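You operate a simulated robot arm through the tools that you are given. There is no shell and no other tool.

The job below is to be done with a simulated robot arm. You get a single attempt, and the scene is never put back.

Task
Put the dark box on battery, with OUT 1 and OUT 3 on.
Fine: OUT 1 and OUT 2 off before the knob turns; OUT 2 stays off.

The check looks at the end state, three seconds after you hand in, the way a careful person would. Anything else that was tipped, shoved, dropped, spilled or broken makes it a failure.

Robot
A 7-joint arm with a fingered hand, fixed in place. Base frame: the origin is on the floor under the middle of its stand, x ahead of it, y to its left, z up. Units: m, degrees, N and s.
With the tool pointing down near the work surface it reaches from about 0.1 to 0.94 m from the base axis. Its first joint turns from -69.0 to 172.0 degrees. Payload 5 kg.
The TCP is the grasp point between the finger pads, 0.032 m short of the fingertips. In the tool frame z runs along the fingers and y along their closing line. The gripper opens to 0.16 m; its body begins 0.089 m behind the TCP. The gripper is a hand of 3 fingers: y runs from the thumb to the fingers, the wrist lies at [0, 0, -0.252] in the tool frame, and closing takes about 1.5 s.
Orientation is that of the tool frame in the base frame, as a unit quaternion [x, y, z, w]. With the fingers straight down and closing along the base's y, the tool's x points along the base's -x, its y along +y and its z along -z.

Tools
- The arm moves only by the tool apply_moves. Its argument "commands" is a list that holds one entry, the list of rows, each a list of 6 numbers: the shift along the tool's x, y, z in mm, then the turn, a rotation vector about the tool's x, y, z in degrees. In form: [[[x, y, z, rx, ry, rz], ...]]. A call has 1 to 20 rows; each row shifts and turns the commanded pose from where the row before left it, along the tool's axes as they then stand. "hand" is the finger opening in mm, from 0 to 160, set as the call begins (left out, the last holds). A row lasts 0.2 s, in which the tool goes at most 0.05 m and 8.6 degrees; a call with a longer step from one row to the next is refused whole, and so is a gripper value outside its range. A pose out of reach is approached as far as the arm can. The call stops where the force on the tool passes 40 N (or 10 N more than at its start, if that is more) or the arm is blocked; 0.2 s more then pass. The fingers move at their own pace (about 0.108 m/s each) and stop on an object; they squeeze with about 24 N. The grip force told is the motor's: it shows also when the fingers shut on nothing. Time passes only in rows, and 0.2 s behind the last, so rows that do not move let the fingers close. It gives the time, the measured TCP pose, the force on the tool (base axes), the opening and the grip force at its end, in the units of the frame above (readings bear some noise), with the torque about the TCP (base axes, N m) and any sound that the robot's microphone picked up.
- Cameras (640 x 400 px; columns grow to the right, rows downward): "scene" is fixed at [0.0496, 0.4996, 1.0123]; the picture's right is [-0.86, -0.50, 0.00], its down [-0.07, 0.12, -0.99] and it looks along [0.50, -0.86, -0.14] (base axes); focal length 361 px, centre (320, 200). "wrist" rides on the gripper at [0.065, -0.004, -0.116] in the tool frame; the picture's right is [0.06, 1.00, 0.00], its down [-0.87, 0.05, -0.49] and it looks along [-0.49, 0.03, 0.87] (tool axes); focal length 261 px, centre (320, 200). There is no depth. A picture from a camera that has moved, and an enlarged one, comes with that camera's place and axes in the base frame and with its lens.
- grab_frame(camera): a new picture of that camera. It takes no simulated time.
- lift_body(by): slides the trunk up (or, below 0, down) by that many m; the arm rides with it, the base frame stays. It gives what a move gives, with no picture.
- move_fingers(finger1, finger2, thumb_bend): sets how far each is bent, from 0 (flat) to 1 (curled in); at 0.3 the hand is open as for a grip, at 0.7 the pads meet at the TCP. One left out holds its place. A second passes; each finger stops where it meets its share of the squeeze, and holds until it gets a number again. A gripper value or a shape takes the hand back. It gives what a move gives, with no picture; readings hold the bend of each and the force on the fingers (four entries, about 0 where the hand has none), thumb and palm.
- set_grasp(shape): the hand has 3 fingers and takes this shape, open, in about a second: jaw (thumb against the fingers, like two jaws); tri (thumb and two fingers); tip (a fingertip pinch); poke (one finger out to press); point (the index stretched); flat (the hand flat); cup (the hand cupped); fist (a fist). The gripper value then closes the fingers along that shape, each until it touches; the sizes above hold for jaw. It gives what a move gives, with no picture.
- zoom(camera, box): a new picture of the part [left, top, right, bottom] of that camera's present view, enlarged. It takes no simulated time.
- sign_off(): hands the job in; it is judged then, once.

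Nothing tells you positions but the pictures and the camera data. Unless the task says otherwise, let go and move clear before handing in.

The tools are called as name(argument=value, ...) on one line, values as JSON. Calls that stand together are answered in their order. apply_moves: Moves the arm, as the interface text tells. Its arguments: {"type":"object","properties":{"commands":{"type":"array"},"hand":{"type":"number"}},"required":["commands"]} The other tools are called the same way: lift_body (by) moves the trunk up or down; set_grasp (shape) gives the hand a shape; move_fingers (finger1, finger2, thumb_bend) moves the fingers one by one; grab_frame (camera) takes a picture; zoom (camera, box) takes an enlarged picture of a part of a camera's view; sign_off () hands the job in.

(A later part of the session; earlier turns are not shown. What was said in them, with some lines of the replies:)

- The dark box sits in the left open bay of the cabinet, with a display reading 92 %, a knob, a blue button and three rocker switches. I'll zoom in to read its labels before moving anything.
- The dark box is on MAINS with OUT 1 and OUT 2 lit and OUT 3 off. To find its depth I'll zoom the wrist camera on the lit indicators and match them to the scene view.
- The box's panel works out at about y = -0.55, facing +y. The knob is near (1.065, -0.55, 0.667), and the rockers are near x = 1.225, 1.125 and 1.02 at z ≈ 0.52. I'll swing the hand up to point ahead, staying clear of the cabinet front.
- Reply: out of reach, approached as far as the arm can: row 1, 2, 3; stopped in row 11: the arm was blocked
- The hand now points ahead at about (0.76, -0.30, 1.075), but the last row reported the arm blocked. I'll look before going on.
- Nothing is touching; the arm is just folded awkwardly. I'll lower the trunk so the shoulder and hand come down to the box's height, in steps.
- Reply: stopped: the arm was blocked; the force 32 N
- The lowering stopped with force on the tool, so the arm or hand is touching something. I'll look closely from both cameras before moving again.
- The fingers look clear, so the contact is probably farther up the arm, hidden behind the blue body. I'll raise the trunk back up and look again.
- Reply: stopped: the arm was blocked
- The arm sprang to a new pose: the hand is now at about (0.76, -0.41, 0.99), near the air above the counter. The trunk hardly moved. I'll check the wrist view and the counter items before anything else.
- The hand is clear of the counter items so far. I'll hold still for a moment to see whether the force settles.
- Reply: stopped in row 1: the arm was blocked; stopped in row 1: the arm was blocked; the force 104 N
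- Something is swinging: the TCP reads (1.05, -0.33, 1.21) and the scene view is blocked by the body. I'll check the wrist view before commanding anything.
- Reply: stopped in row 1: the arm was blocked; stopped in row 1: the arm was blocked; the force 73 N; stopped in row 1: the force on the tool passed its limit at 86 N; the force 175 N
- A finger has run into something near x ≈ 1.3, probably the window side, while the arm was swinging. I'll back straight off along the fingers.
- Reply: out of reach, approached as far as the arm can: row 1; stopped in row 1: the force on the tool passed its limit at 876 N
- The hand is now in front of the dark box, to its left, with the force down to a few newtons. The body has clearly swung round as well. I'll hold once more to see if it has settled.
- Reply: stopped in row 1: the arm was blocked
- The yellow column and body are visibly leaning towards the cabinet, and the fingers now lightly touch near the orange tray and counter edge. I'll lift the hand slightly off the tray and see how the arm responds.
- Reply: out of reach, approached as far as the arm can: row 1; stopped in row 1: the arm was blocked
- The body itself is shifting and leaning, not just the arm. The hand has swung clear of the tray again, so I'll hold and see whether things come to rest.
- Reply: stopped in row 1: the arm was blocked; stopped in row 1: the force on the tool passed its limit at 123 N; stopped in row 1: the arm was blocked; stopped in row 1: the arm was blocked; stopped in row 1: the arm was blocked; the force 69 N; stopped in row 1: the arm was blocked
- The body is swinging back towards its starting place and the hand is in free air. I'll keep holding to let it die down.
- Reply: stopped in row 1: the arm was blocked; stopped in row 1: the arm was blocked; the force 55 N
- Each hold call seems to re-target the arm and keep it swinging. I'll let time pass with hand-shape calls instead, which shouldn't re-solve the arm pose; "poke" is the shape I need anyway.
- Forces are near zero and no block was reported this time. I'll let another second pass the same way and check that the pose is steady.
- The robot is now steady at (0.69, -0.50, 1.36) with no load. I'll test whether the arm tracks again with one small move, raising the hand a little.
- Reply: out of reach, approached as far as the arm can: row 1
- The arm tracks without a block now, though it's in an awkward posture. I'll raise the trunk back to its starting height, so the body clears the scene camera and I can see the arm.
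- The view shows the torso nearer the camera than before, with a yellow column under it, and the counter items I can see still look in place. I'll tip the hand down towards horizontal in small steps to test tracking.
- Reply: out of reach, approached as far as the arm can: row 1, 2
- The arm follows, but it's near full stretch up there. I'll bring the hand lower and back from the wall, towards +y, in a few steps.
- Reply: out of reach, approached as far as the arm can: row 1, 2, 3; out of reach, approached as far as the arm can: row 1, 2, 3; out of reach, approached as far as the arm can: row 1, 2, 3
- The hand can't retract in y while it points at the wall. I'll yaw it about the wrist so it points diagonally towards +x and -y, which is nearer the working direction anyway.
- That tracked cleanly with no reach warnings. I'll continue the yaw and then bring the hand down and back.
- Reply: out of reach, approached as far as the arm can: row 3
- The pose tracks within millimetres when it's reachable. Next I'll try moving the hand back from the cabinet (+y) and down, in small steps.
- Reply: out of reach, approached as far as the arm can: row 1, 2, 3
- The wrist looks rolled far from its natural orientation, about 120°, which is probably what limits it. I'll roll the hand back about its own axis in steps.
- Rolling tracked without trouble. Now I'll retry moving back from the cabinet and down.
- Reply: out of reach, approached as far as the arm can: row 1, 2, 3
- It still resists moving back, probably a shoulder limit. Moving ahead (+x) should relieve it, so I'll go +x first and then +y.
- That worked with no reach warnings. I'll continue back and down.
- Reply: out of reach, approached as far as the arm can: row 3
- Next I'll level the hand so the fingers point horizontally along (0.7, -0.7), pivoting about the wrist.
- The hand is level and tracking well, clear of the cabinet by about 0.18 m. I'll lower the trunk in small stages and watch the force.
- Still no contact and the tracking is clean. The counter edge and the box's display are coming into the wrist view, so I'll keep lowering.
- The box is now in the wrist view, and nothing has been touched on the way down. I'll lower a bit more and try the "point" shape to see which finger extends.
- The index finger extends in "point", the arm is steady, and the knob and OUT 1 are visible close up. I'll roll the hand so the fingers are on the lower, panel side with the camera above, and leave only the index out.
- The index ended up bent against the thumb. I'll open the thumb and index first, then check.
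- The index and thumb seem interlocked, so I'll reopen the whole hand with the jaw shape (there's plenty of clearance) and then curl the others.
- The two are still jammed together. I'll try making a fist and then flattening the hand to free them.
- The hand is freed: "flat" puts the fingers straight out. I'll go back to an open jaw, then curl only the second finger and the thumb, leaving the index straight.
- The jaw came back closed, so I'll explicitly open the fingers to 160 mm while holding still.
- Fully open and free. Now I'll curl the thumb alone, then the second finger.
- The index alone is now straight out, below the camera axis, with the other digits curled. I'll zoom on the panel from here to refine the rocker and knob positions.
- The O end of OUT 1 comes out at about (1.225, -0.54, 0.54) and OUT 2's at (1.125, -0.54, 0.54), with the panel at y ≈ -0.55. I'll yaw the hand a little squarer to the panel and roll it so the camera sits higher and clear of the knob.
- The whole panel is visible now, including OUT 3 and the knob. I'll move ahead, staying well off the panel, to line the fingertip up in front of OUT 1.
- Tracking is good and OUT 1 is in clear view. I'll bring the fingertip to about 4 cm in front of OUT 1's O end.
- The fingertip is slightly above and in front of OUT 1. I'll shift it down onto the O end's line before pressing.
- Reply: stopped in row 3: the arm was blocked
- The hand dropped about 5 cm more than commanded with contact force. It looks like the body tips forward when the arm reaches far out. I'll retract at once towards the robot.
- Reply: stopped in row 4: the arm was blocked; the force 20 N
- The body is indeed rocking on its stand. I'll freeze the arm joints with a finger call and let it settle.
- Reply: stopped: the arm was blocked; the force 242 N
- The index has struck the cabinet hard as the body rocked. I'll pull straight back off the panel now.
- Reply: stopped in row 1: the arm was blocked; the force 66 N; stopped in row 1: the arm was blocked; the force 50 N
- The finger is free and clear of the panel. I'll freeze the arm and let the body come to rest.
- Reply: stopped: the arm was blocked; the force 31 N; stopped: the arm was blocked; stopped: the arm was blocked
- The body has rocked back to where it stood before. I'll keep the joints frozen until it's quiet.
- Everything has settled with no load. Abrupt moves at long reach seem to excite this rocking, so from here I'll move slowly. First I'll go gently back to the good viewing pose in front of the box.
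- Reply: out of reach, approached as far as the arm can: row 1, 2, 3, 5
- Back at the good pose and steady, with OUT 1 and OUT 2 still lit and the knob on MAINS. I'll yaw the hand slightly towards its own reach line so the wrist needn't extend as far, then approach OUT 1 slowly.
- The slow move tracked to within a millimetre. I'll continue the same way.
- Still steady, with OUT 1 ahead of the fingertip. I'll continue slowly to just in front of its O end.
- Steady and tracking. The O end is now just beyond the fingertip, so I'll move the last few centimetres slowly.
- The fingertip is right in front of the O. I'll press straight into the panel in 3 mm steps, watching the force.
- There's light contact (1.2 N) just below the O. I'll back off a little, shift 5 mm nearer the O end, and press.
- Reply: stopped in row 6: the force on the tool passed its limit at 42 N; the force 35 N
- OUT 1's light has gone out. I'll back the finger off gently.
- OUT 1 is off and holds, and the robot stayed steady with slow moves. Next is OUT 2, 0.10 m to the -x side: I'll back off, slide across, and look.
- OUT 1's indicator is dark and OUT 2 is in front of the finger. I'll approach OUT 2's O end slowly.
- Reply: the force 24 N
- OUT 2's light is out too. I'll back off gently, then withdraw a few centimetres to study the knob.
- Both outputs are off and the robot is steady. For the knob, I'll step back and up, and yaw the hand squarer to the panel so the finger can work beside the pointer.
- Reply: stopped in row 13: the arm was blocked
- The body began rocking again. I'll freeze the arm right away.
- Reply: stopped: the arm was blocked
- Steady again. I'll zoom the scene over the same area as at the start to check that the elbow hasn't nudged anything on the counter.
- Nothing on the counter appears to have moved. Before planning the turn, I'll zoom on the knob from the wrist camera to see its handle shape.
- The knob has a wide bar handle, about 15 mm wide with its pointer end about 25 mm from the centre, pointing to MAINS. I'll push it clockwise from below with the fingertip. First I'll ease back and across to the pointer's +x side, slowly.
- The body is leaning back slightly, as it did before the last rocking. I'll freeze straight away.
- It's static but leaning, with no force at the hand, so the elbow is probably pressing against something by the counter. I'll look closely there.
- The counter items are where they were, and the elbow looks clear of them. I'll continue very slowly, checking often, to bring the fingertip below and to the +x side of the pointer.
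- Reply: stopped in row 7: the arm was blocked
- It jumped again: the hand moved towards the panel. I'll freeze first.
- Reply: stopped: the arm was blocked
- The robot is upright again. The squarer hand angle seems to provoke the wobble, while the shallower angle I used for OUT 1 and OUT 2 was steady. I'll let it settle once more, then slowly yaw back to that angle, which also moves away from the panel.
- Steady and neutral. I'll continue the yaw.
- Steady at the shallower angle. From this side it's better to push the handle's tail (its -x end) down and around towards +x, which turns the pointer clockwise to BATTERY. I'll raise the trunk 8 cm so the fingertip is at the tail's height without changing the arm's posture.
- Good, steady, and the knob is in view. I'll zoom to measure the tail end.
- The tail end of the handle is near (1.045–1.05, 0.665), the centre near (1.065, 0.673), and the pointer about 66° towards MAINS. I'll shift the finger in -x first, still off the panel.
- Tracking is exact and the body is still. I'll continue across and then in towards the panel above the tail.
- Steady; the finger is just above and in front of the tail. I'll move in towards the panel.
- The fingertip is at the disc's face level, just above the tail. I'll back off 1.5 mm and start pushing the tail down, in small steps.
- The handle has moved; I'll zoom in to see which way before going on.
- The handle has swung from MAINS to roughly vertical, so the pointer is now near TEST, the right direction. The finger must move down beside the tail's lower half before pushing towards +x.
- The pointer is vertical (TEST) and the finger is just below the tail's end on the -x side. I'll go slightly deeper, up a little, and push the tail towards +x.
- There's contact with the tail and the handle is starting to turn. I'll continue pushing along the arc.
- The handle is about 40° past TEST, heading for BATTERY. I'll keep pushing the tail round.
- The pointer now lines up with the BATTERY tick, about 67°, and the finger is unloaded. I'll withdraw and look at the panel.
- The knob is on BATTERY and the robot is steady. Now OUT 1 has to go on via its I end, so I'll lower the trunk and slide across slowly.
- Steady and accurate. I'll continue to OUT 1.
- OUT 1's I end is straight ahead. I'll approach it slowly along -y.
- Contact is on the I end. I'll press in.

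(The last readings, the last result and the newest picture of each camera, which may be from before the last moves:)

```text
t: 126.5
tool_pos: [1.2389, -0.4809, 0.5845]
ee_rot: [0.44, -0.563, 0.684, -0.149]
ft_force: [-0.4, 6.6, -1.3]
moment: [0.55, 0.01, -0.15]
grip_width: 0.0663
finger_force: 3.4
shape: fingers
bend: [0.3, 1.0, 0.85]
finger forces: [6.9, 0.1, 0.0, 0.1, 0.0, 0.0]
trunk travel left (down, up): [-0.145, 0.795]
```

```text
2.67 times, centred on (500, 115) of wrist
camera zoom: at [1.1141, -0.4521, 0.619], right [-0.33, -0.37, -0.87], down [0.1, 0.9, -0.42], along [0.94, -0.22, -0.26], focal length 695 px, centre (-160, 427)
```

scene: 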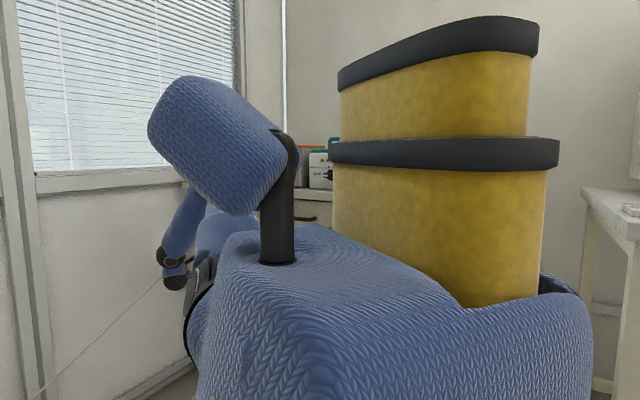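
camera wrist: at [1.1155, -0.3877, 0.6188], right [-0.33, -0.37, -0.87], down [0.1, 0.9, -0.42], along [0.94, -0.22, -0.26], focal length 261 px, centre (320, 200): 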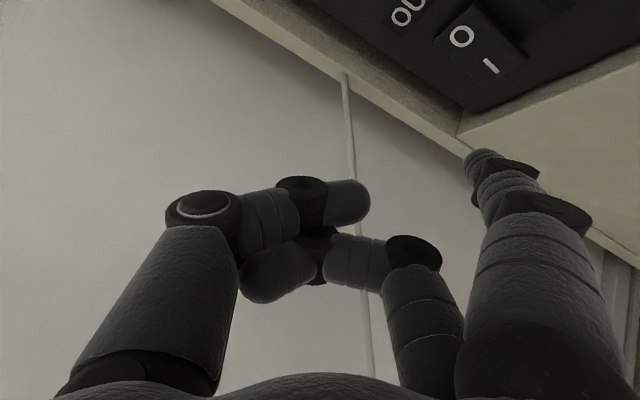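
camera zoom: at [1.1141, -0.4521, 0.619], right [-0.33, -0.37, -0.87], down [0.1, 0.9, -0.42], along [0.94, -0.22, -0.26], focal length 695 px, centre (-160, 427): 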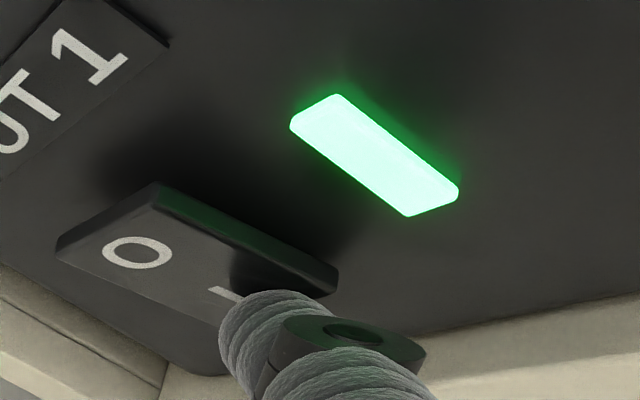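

OUT 1 is lit again. I'll back off gently and head for OUT 3, 0.2 m to the -x side, slowly.

apply_moves(commands=[[[-1.4, -0.62, -1.28, 0, 0, 0], [-1.4, -0.62, -1.28, 0, 0, 0], [-1.4, -0.62, -1.28, 0, 0, 0], [-2.1, -0.95, -1.9, 0, 0, 0], [-3.5, -1.62, -3.19, 0, 0, 0], [-4.2, -1.95, -3.83, 0, 0, 0], [-4.2, -1.95, -3.83, 0, 0, 0], [-4.2, -1.95, -3.83, 0, 0, 0], [-4.2, -1.95, -3.83, 0, 0, 0], [-4.2, -1.95, -3.83, 0, 0, 0], [-4.2, -1.95, -3.83, 0, 0, 0], [-4.2, -1.95, -3.83, 0, 0, 0], [-4.2, -1.95, -3.83, 0, 0, 0], [0, 0, 0, 0, 0, 0]]])

apply_moves(commands=[[[4.54, 2.33, -6.17, 0, 0, 0], [4.54, 2.33, -6.17, 0, 0, 0], [4.54, 2.33, -6.17, 0, 0, 0], [4.54, 2.33, -6.17, 0, 0, 0], [4.54, 2.33, -6.17, 0, 0, 0], [4.54, 2.33, -6.17, 0, 0, 0], [4.54, 2.33, -6.17, 0, 0, 0], [4.54, 2.33, -6.17, 0, 0, 0], [4.54, 2.33, -6.17, 0, 0, 0], [4.54, 2.33, -6.17, 0, 0, 0], [4.54, 2.33, -6.17, 0, 0, 0], [4.54, 2.33, -6.17, 0, 0, 0], [0, 0, 0, 0, 0, 0], [0, 0, 0, 0, 0, 0]]])

grab_frame(camera="wrist")

grab_frame(camera="scene")

```text
t: 129.5
tool_pos: [1.2403, -0.4191, 0.5842]
ee_rot: [0.441, -0.562, 0.684, -0.149]
ft_force: [-0.1, 0.2, 0.1]
moment: [-0.02, 0.02, 0.0]
grip_width: 0.0664
finger_force: 0.0
shape: fingers
bend: [0.3, 1.0, 0.85]
finger forces: [0.0, 0.1, 0.1, 0.1, 0.0, 0.0]
trunk travel left (down, up): [-0.145, 0.795]
```

```text
t: 132.5
tool_pos: [1.1426, -0.4188, 0.5844]
ee_rot: [0.441, -0.562, 0.684, -0.148]
ft_force: [0.1, -0.6, -0.3]
moment: [0.01, 0.0, 0.02]
grip_width: 0.0666
finger_force: 0.1
shape: fingers
bend: [0.3, 1.0, 0.85]
finger forces: [0.0, 0.0, 0.1, 0.0, 0.0, 0.1]
trunk travel left (down, up): [-0.145, 0.795]
```

```text
taken
camera wrist: at [1.0182, -0.3889, 0.619], right [-0.33, -0.37, -0.87], down [0.1, 0.9, -0.42], along [0.94, -0.22, -0.26], focal length 261 px, centre (320, 200)
```

wrist: 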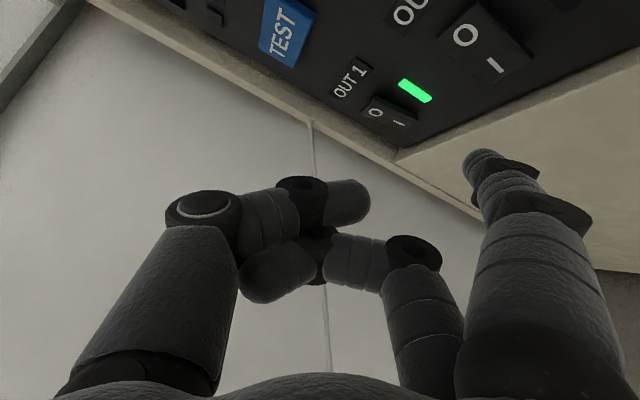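

```text
taken
```

scene: 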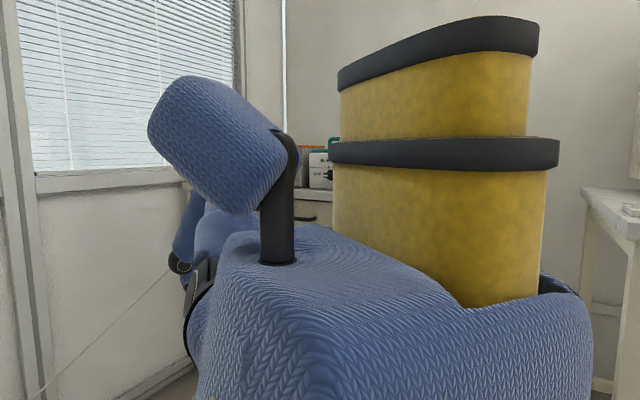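

OUT 1 stays lit and OUT 2 is dark. I'll continue in -x in stages.

apply_moves(commands=[[[4, 2, -5.4, 0, 0, 0], [4, 2, -5.4, 0, 0, 0], [4, 2, -5.4, 0, 0, 0], [4, 2, -5.4, 0, 0, 0], [4, 2, -5.4, 0, 0, 0], [4, 2, -5.4, 0, 0, 0], [4, 2, -5.4, 0, 0, 0], [0, 0, 0, 0, 0, 0], [0, 0, 0, 0, 0, 0]]])

grab_frame(camera="scene")

grab_frame(camera="wrist")

```text
t: 134.5
tool_pos: [1.0938, -0.417, 0.5847]
ee_rot: [0.441, -0.563, 0.684, -0.148]
ft_force: [-0.1, 0.2, -0.7]
moment: [0.0, -0.04, 0.03]
grip_width: 0.0662
finger_force: 0.0
shape: fingers
bend: [0.3, 1.0, 0.85]
finger forces: [0.0, 0.1, 0.0, 0.0, 0.1, 0.0]
trunk travel left (down, up): [-0.145, 0.795]
```

```text
taken
```

scene: 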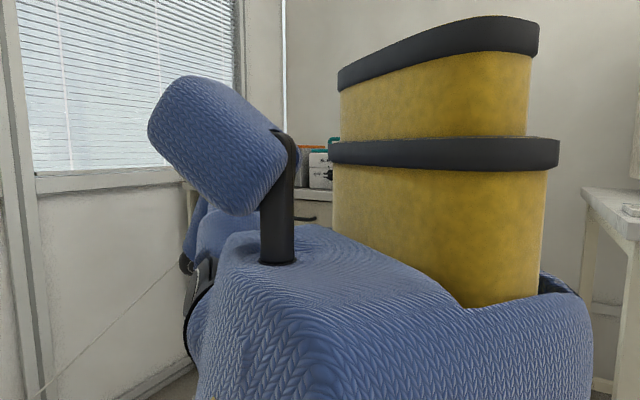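

```text
taken
camera wrist: at [0.9695, -0.3889, 0.62], right [-0.33, -0.37, -0.87], down [0.1, 0.9, -0.42], along [0.94, -0.22, -0.26], focal length 261 px, centre (320, 200)
```

wrist: 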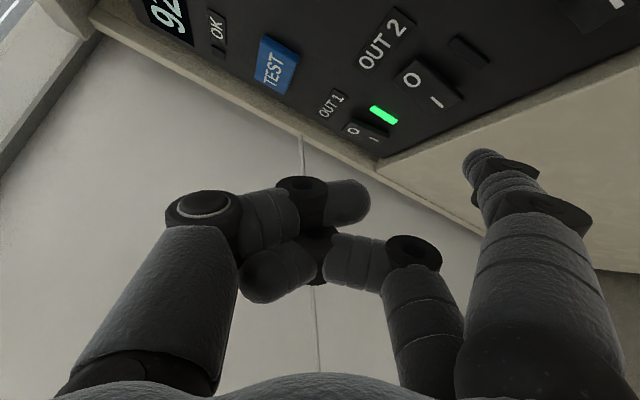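

apply_moves(commands=[[[3.4, 1.75, -4.63, 0, 0, 0], [3.4, 1.75, -4.63, 0, 0, 0], [3.4, 1.75, -4.63, 0, 0, 0], [3.4, 1.75, -4.63, 0, 0, 0], [3.4, 1.75, -4.63, 0, 0, 0], [0, 0, 0, 0, 0, 0]]])

grab_frame(camera="scene")

```text
t: 135.9
tool_pos: [1.066, -0.4185, 0.5827]
ee_rot: [0.44, -0.563, 0.684, -0.148]
ft_force: [0.5, -0.5, 0.5]
moment: [-0.01, 0.01, 0.04]
grip_width: 0.0664
finger_force: 0.1
shape: fingers
bend: [0.3, 1.0, 0.85]
finger forces: [0.0, 0.0, 0.0, 0.0, 0.0, 0.0]
trunk travel left (down, up): [-0.145, 0.795]
```

```text
taken
```

scene: 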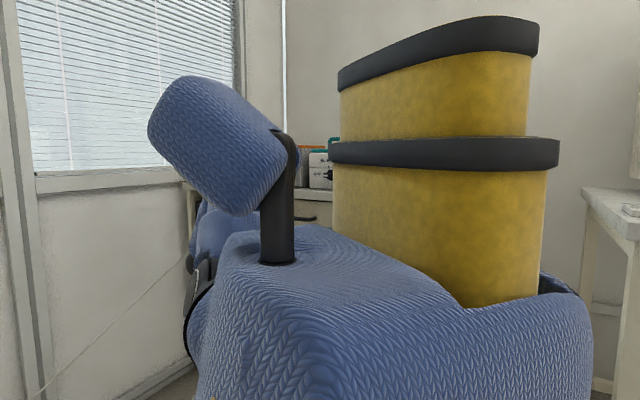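

apply_moves(commands=[[[3.4, 1.75, -4.63, 0, 0, 0], [3.4, 1.75, -4.63, 0, 0, 0], [3.4, 1.75, -4.63, 0, 0, 0], [3.4, 1.75, -4.63, 0, 0, 0], [0, 0, 0, 0, 0, 0]]])

grab_frame(camera="wrist")

grab_frame(camera="scene")

```text
t: 137.1
tool_pos: [1.041, -0.4186, 0.5853]
ee_rot: [0.441, -0.562, 0.684, -0.149]
ft_force: [-0.2, -0.4, -0.7]
moment: [0.01, -0.02, -0.01]
grip_width: 0.0661
finger_force: 0.0
shape: fingers
bend: [0.3, 1.0, 0.85]
finger forces: [0.1, 0.0, 0.1, 0.0, 0.0, 0.0]
trunk travel left (down, up): [-0.145, 0.795]
```

```text
taken
camera wrist: at [0.9157, -0.3896, 0.62], right [-0.33, -0.37, -0.87], down [0.1, 0.9, -0.42], along [0.94, -0.22, -0.26], focal length 261 px, centre (320, 200)
```

wrist: 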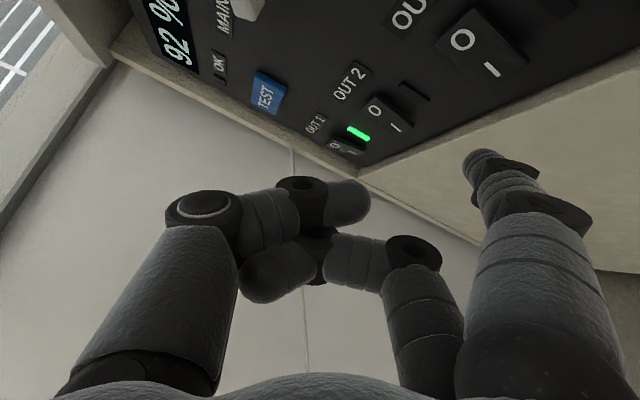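

```text
taken
```

scene: 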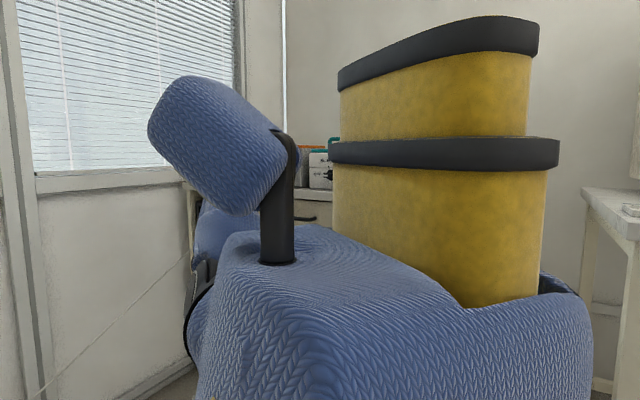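

OUT 3's I end has the same alignment as OUT 1's did. I'll approach along -y.

apply_moves(commands=[[[3.5, 1.62, 3.19, 0, 0, 0], [3.5, 1.62, 3.19, 0, 0, 0], [3.5, 1.62, 3.19, 0, 0, 0], [3.5, 1.62, 3.19, 0, 0, 0], [3.5, 1.62, 3.19, 0, 0, 0], [0, 0, 0, 0, 0, 0]]])

grab_frame(camera="scene")

grab_frame(camera="wrist")

```text
t: 138.5
tool_pos: [1.04, -0.4427, 0.5835]
ee_rot: [0.44, -0.562, 0.684, -0.149]
ft_force: [-0.3, 0.2, -0.6]
moment: [-0.01, -0.05, 0.01]
grip_width: 0.0663
finger_force: 0.0
shape: fingers
bend: [0.3, 1.0, 0.85]
finger forces: [0.1, 0.0, 0.1, 0.0, 0.0, 0.0]
trunk travel left (down, up): [-0.145, 0.795]
```

```text
taken
```

scene: 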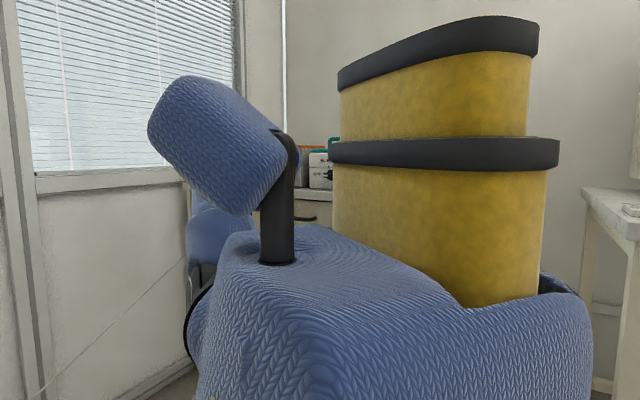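

```text
taken
camera wrist: at [0.9154, -0.4141, 0.6184], right [-0.33, -0.37, -0.87], down [0.1, 0.9, -0.42], along [0.94, -0.22, -0.26], focal length 261 px, centre (320, 200)
```

wrist: 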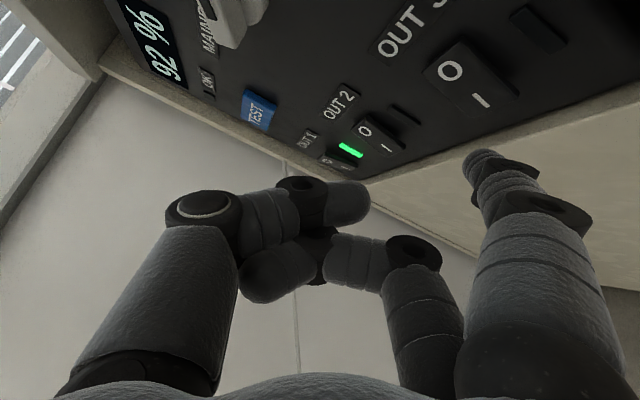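

Steady. I'll continue towards OUT 3.

apply_moves(commands=[[[3.5, 1.62, 3.19, 0, 0, 0], [3.5, 1.62, 3.19, 0, 0, 0], [3.5, 1.62, 3.19, 0, 0, 0], [3.5, 1.62, 3.19, 0, 0, 0], [0, 0, 0, 0, 0, 0]]])

zoom(camera="wrist", box=[380, 40, 620, 190])

grab_frame(camera="scene")

```text
t: 139.7
tool_pos: [1.0411, -0.4637, 0.584]
ee_rot: [0.441, -0.562, 0.684, -0.148]
ft_force: [0.7, -0.1, 0.1]
moment: [-0.02, 0.02, 0.02]
grip_width: 0.0662
finger_force: 0.1
shape: fingers
bend: [0.3, 1.0, 0.85]
finger forces: [0.0, 0.0, 0.0, 0.0, 0.0, 0.0]
trunk travel left (down, up): [-0.145, 0.795]
```

```text
2.67 times, centred on (500, 115) of wrist
camera zoom: at [0.9151, -0.4342, 0.6184], right [-0.33, -0.37, -0.87], down [0.1, 0.9, -0.42], along [0.94, -0.22, -0.26], focal length 695 px, centre (-160, 427)
```

zoom: 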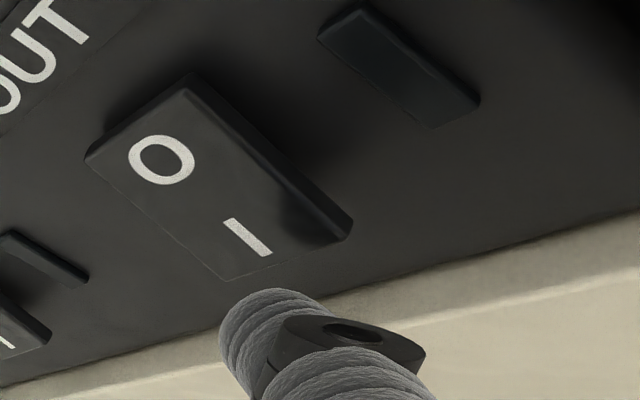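

```text
taken
```

scene: 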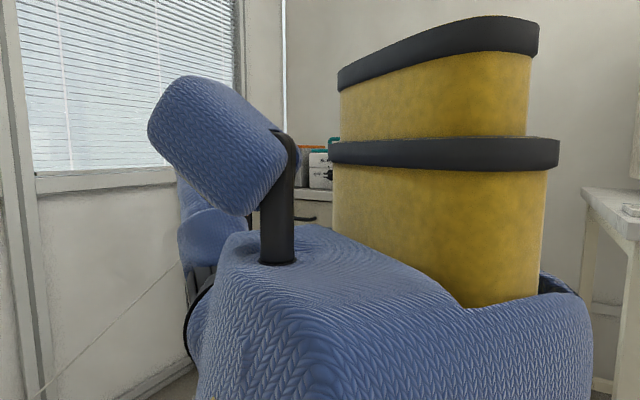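

Alignment is the same as for OUT 1, so I'll press in the same small steps.

apply_moves(commands=[[[2.1, 0.7, 1.9, 0, 0, 0], [2.1, 0.7, 1.9, 0, 0, 0], [2.1, 0.7, 1.9, 0, 0, 0], [2.1, 0.7, 1.9, 0, 0, 0], [1.4, 0.6, 1.3, 0, 0, 0], [1.4, 0.6, 1.3, 0, 0, 0], [0, 0, 0, 0, 0, 0]]])

zoom(camera="wrist", box=[380, 40, 620, 190])

```text
t: 141.3
tool_pos: [1.0425, -0.48, 0.585]
ee_rot: [0.44, -0.563, 0.684, -0.149]
ft_force: [-0.1, 2.0, 0.2]
moment: [0.19, 0.02, -0.04]
grip_width: 0.0662
finger_force: 1.1
shape: fingers
bend: [0.3, 1.0, 0.85]
finger forces: [2.2, 0.0, 0.0, 0.0, 0.0, 0.1]
trunk travel left (down, up): [-0.145, 0.795]
```

```text
2.67 times, centred on (500, 115) of wrist
camera zoom: at [0.9169, -0.4509, 0.6201], right [-0.33, -0.37, -0.87], down [0.1, 0.9, -0.42], along [0.94, -0.22, -0.26], focal length 695 px, centre (-160, 427)
```

zoom: 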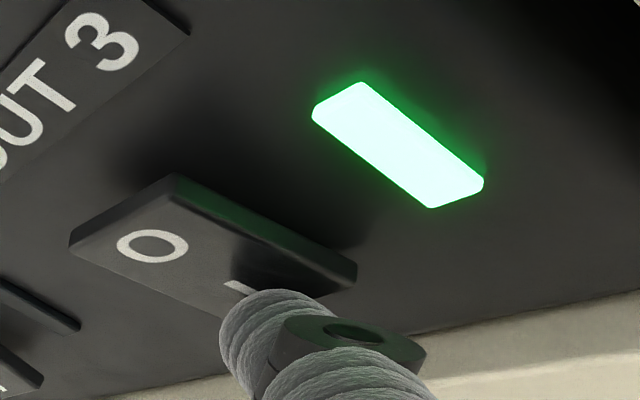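

OUT 3 is lit. I'll back off gently and withdraw from the panel.

apply_moves(commands=[[[-1.4, -0.62, -1.28, 0, 0, 0], [-1.4, -0.62, -1.28, 0, 0, 0], [-2.1, -0.95, -1.9, 0, 0, 0], [-2.1, -0.95, -1.9, 0, 0, 0], [-3.5, -1.62, -3.19, 0, 0, 0], [-3.5, -1.62, -3.19, 0, 0, 0], [-3.5, -1.62, -3.19, 0, 0, 0], [-3.5, -1.62, -3.19, 0, 0, 0], [-3.5, -1.62, -3.19, 0, 0, 0], [-3.5, -1.62, -3.19, 0, 0, 0], [-3.5, -1.62, -3.19, 0, 0, 0], [-3.5, -1.62, -3.19, 0, 0, 0], [-3.5, -1.62, -3.19, 0, 0, 0], [-3.5, -1.62, -3.19, 0, 0, 0], [0, 0, 0, 0, 0, 0]]])

grab_frame(camera="wrist")

grab_frame(camera="scene")

```text
t: 144.5
tool_pos: [1.0404, -0.4191, 0.5829]
ee_rot: [0.44, -0.562, 0.684, -0.148]
ft_force: [0.2, -0.8, -0.1]
moment: [0.01, 0.02, -0.01]
grip_width: 0.0663
finger_force: 0.2
shape: fingers
bend: [0.3, 1.0, 0.85]
finger forces: [0.0, 0.0, 0.0, 0.0, 0.1, 0.0]
trunk travel left (down, up): [-0.145, 0.795]
```

```text
taken
camera wrist: at [0.9151, -0.3905, 0.6194], right [-0.33, -0.37, -0.87], down [0.1, 0.9, -0.42], along [0.94, -0.22, -0.26], focal length 261 px, centre (320, 200)
```

wrist: 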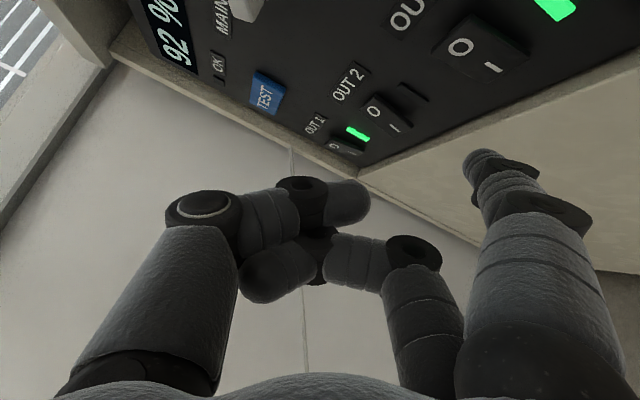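

```text
taken
```

scene: 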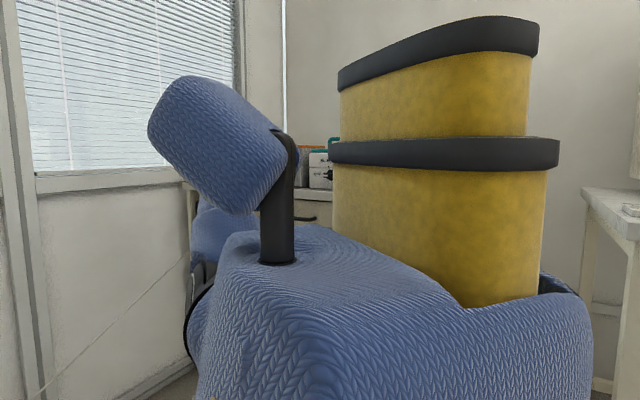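

OUT 1 and OUT 3 are lit and OUT 2 is dark. I'll withdraw further and raise slightly to check the knob and the rest of the panel.

apply_moves(commands=[[[-8.3, -4, -1.8, 0, 0, 0], [-8.3, -4, -1.8, 0, 0, 0], [-8.3, -4, -1.8, 0, 0, 0], [-8.3, -4, -1.8, 0, 0, 0], [-8.3, -4, -1.8, 0, 0, 0], [-8.3, -4, -1.8, 0, 0, 0], [-8.3, -4, -1.8, 0, 0, 0], [-8.3, -4, -1.8, 0, 0, 0], [-8.3, -4, -1.8, 0, 0, 0], [-8.3, -4, -1.8, 0, 0, 0], [0, 0, 0, 0, 0, 0], [0, 0, 0, 0, 0, 0]]])

lift_body(by=0.1)

grab_frame(camera="wrist")

grab_frame(camera="scene")

```text
t: 147.1
tool_pos: [1.0852, -0.3364, 0.5865]
ee_rot: [0.44, -0.562, 0.684, -0.149]
ft_force: [0.4, 1.3, 0.8]
moment: [-0.03, 0.0, -0.03]
grip_width: 0.0665
finger_force: 0.0
shape: fingers
bend: [0.3, 1.0, 0.85]
finger forces: [0.0, 0.1, 0.0, 0.1, 0.0, 0.0]
trunk travel left (down, up): [-0.145, 0.795]
```

```text
t: 148.4
tool_pos: [1.0854, -0.3376, 0.6861]
ee_rot: [0.44, -0.563, 0.684, -0.15]
ft_force: [-0.1, 0.0, -0.4]
moment: [0.0, -0.03, 0.01]
grip_width: 0.0665
finger_force: 0.1
shape: fingers
bend: [0.3, 1.0, 0.85]
finger forces: [0.0, 0.0, 0.0, 0.0, 0.0, 0.0]
trunk travel left (down, up): [-0.245, 0.695]
```

```text
taken
camera wrist: at [0.9604, -0.3084, 0.7209], right [-0.33, -0.37, -0.87], down [0.1, 0.9, -0.42], along [0.94, -0.22, -0.26], focal length 261 px, centre (320, 200)
```

wrist: 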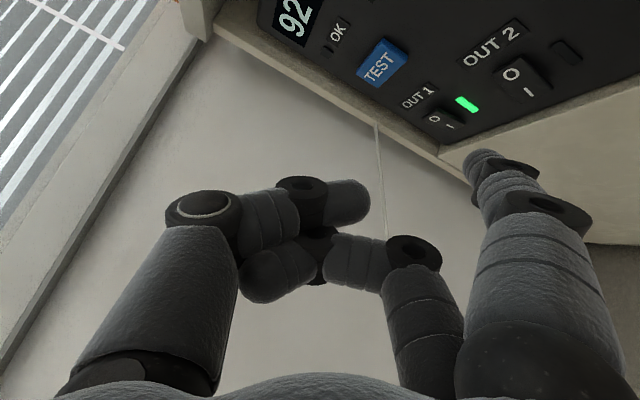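

```text
taken
```

scene: 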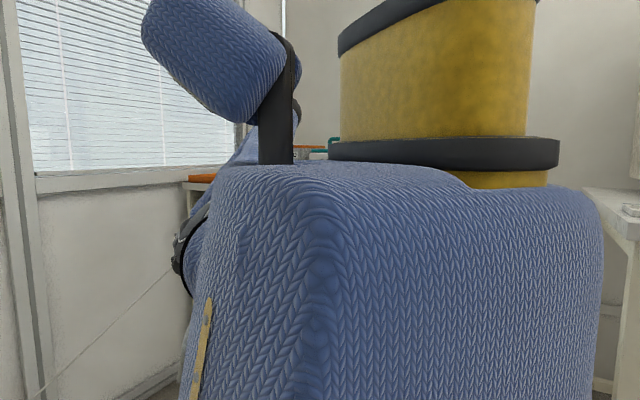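

The knob is just out of view. I'll return to the pose that showed it clearly before, still about 7 cm off the panel.

lift_body(by=0.04)

apply_moves(commands=[[[5.25, 2.44, 4.78, 0, 0, 0], [5.25, 2.44, 4.78, 0, 0, 0], [5.25, 2.44, 4.78, 0, 0, 0], [5.25, 2.44, 4.78, 0, 0, 0], [5.25, 2.44, 4.78, 0, 0, 0], [5.25, 2.44, 4.78, 0, 0, 0], [5.25, 2.44, 4.78, 0, 0, 0], [5.25, 2.44, 4.78, 0, 0, 0], [0, 0, 0, 0, 0, 0], [0, 0, 0, 0, 0, 0]]])

zoom(camera="wrist", box=[240, 0, 640, 250])

grab_frame(camera="scene")

```text
t: 149.2
tool_pos: [1.0853, -0.3367, 0.7267]
ee_rot: [0.441, -0.562, 0.684, -0.149]
ft_force: [-0.2, -0.7, -0.5]
moment: [-0.04, 0.0, 0.0]
grip_width: 0.0665
finger_force: 0.0
shape: fingers
bend: [0.3, 1.0, 0.85]
finger forces: [0.1, 0.1, 0.0, 0.0, 0.0, 0.1]
trunk travel left (down, up): [-0.285, 0.655]
```

```text
t: 151.4
tool_pos: [1.0855, -0.3981, 0.7261]
ee_rot: [0.44, -0.562, 0.684, -0.148]
ft_force: [0.0, 0.2, -0.6]
moment: [-0.03, 0.03, 0.01]
grip_width: 0.0664
finger_force: 0.0
shape: fingers
bend: [0.3, 1.0, 0.85]
finger forces: [0.0, 0.0, 0.0, 0.0, 0.0, 0.1]
trunk travel left (down, up): [-0.285, 0.655]
```

```text
1.60 times, centred on (440, 125) of wrist
camera zoom: at [0.9613, -0.3683, 0.7616], right [-0.33, -0.37, -0.87], down [0.1, 0.9, -0.42], along [0.94, -0.22, -0.26], focal length 417 px, centre (128, 320)
```

zoom: 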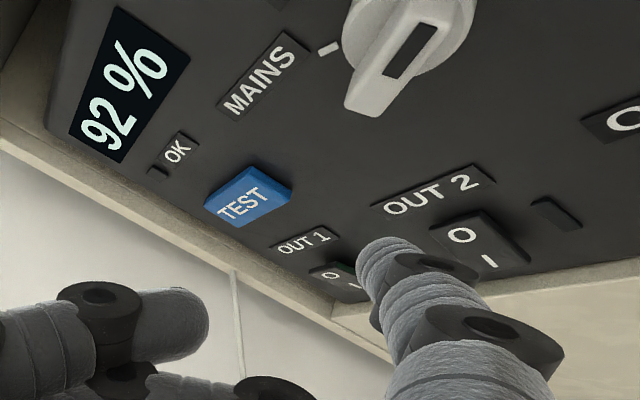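

```text
taken
```

scene: 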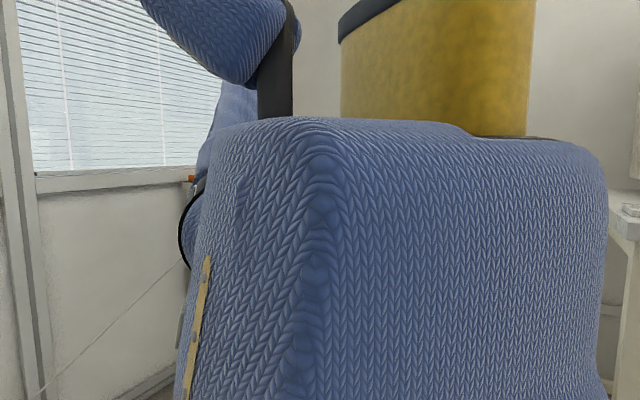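

lift_body(by=0.08)

grab_frame(camera="wrist")

zoom(camera="wrist", box=[420, 0, 640, 140])

```text
t: 152.6
tool_pos: [1.0865, -0.3973, 0.8055]
ee_rot: [0.441, -0.562, 0.684, -0.149]
ft_force: [-0.2, 0.4, 0.5]
moment: [0.03, -0.01, 0.01]
grip_width: 0.0663
finger_force: 0.0
shape: fingers
bend: [0.3, 1.0, 0.85]
finger forces: [0.0, 0.0, 0.2, 0.0, 0.1, 0.0]
trunk travel left (down, up): [-0.365, 0.575]
```

```text
taken
camera wrist: at [0.9614, -0.3683, 0.8412], right [-0.33, -0.37, -0.87], down [0.1, 0.9, -0.42], along [0.94, -0.22, -0.26], focal length 261 px, centre (320, 200)
```

wrist: 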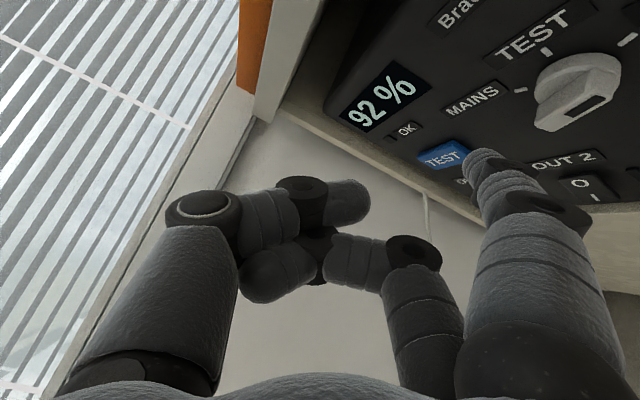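

```text
2.86 times, centred on (530, 70) of wrist
camera zoom: at [0.9614, -0.3683, 0.8412], right [-0.33, -0.37, -0.87], down [0.1, 0.9, -0.42], along [0.94, -0.22, -0.26], focal length 745 px, centre (-280, 571)
```

zoom: 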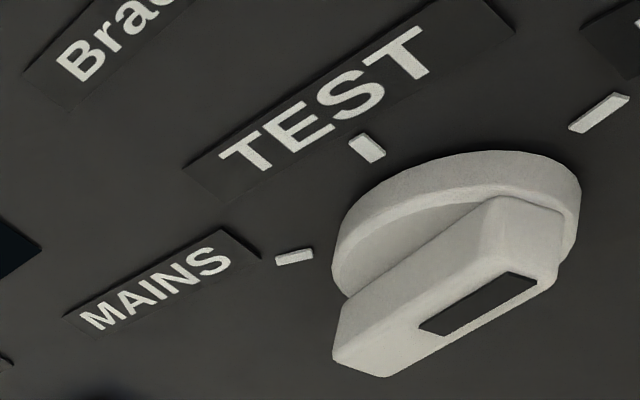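

The pointer sits squarely on BATTERY: pointer at about 70°, tick at about 69°. I'll withdraw the hand slowly, well clear of the box.

apply_moves(commands=[[[-5.25, -2.44, -4.78, 0, 0, 0], [-5.25, -2.44, -4.78, 0, 0, 0], [-5.25, -2.44, -4.78, 0, 0, 0], [-5.25, -2.44, -4.78, 0, 0, 0], [-5.25, -2.44, -4.78, 0, 0, 0], [-5.25, -2.44, -4.78, 0, 0, 0], [-5.25, -2.44, -4.78, 0, 0, 0], [-5.25, -2.44, -4.78, 0, 0, 0], [0, 0, 0, 0, 0, 0], [0, 0, 0, 0, 0, 0]]])

lift_body(by=-0.12)

grab_frame(camera="wrist")

grab_frame(camera="scene")

```text
t: 154.8
tool_pos: [1.0854, -0.3373, 0.8065]
ee_rot: [0.44, -0.563, 0.684, -0.148]
ft_force: [0.0, 0.1, 1.0]
moment: [0.01, -0.02, 0.04]
grip_width: 0.0664
finger_force: 0.0
shape: fingers
bend: [0.3, 1.0, 0.85]
finger forces: [0.0, 0.1, 0.0, 0.0, 0.0, 0.0]
trunk travel left (down, up): [-0.365, 0.575]
```

```text
t: 156.3
tool_pos: [1.0858, -0.3353, 0.6872]
ee_rot: [0.441, -0.563, 0.684, -0.148]
ft_force: [-0.8, 0.8, 0.4]
moment: [0.02, 0.02, 0.03]
grip_width: 0.0664
finger_force: 0.1
shape: fingers
bend: [0.3, 1.0, 0.85]
finger forces: [0.0, 0.0, 0.0, 0.0, 0.1, 0.1]
trunk travel left (down, up): [-0.245, 0.695]
```

```text
taken
camera wrist: at [0.9606, -0.3075, 0.7221], right [-0.33, -0.37, -0.87], down [0.1, 0.9, -0.42], along [0.94, -0.22, -0.26], focal length 261 px, centre (320, 200)
```

wrist: 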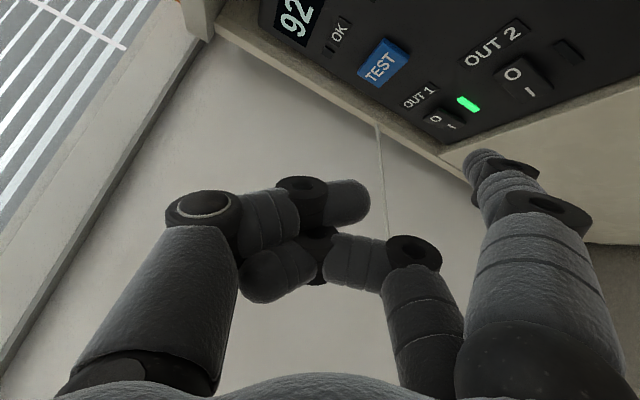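

```text
taken
```

scene: 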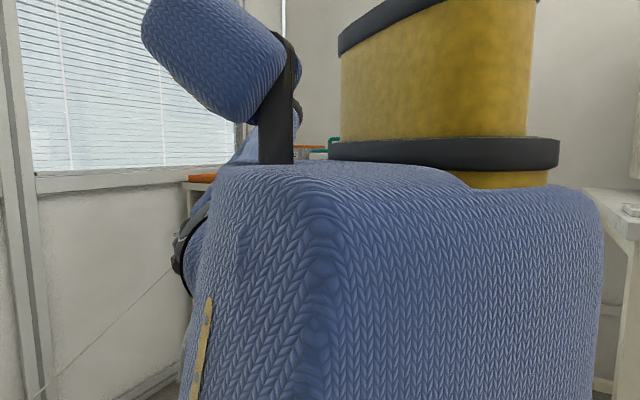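

The box is set as asked: knob on BATTERY, OUT 1 lit and OUT 2 dark in this view, and OUT 3 lit when I last saw it. The hand is about 15 cm clear and the robot is still, so I'll hand in.

sign_off()

```text
The job is handed in.
```

The dark box is on battery with OUT 1 and OUT 3 on and OUT 2 off, and I've handed the job in. Along the way the robot twice lost its footing and hit things, and that could count against the result.

**Box**
- **Order:** I switched OUT 1 off, then OUT 2 off. Only then did I turn the knob from MAINS through TEST to BATTERY, and after that I switched OUT 1 and OUT 3 on.
- **Checks:** In the last close-up the pointer lined up with the BATTERY mark to within about 2°. OUT 1 was lit and OUT 2 dark in the final picture. OUT 3 was lit when I last saw it, just after switching it on. OUT 2 has stayed off since I switched it off.

**What went wrong**
- **Robot moved:** It rocked and swung badly twice, early on and again near 56–58 s. Its stand ended up in a different place from where it started, about 0.3 m away by my estimate. My fast moves at long reach probably set this off; slow moves were mostly steady, with a few smaller wobbles.
- **Window side:** During the first episode a finger hit something near the window, and the force on the tool peaked at 876 N. I didn't see any damage but couldn't inspect that spot closely.
- **Counter edge:** In the same episode the fingers lightly touched the edge by the orange tray.
- **Cabinet gap:** During the second episode the index finger jammed into the gap between the box and the drawers, at up to about 655 N.

The counter items I could see afterwards were where they had been, and the drawers looked normal. The robot's body hid part of the counter, so I can't say for certain that nothing was nudged.
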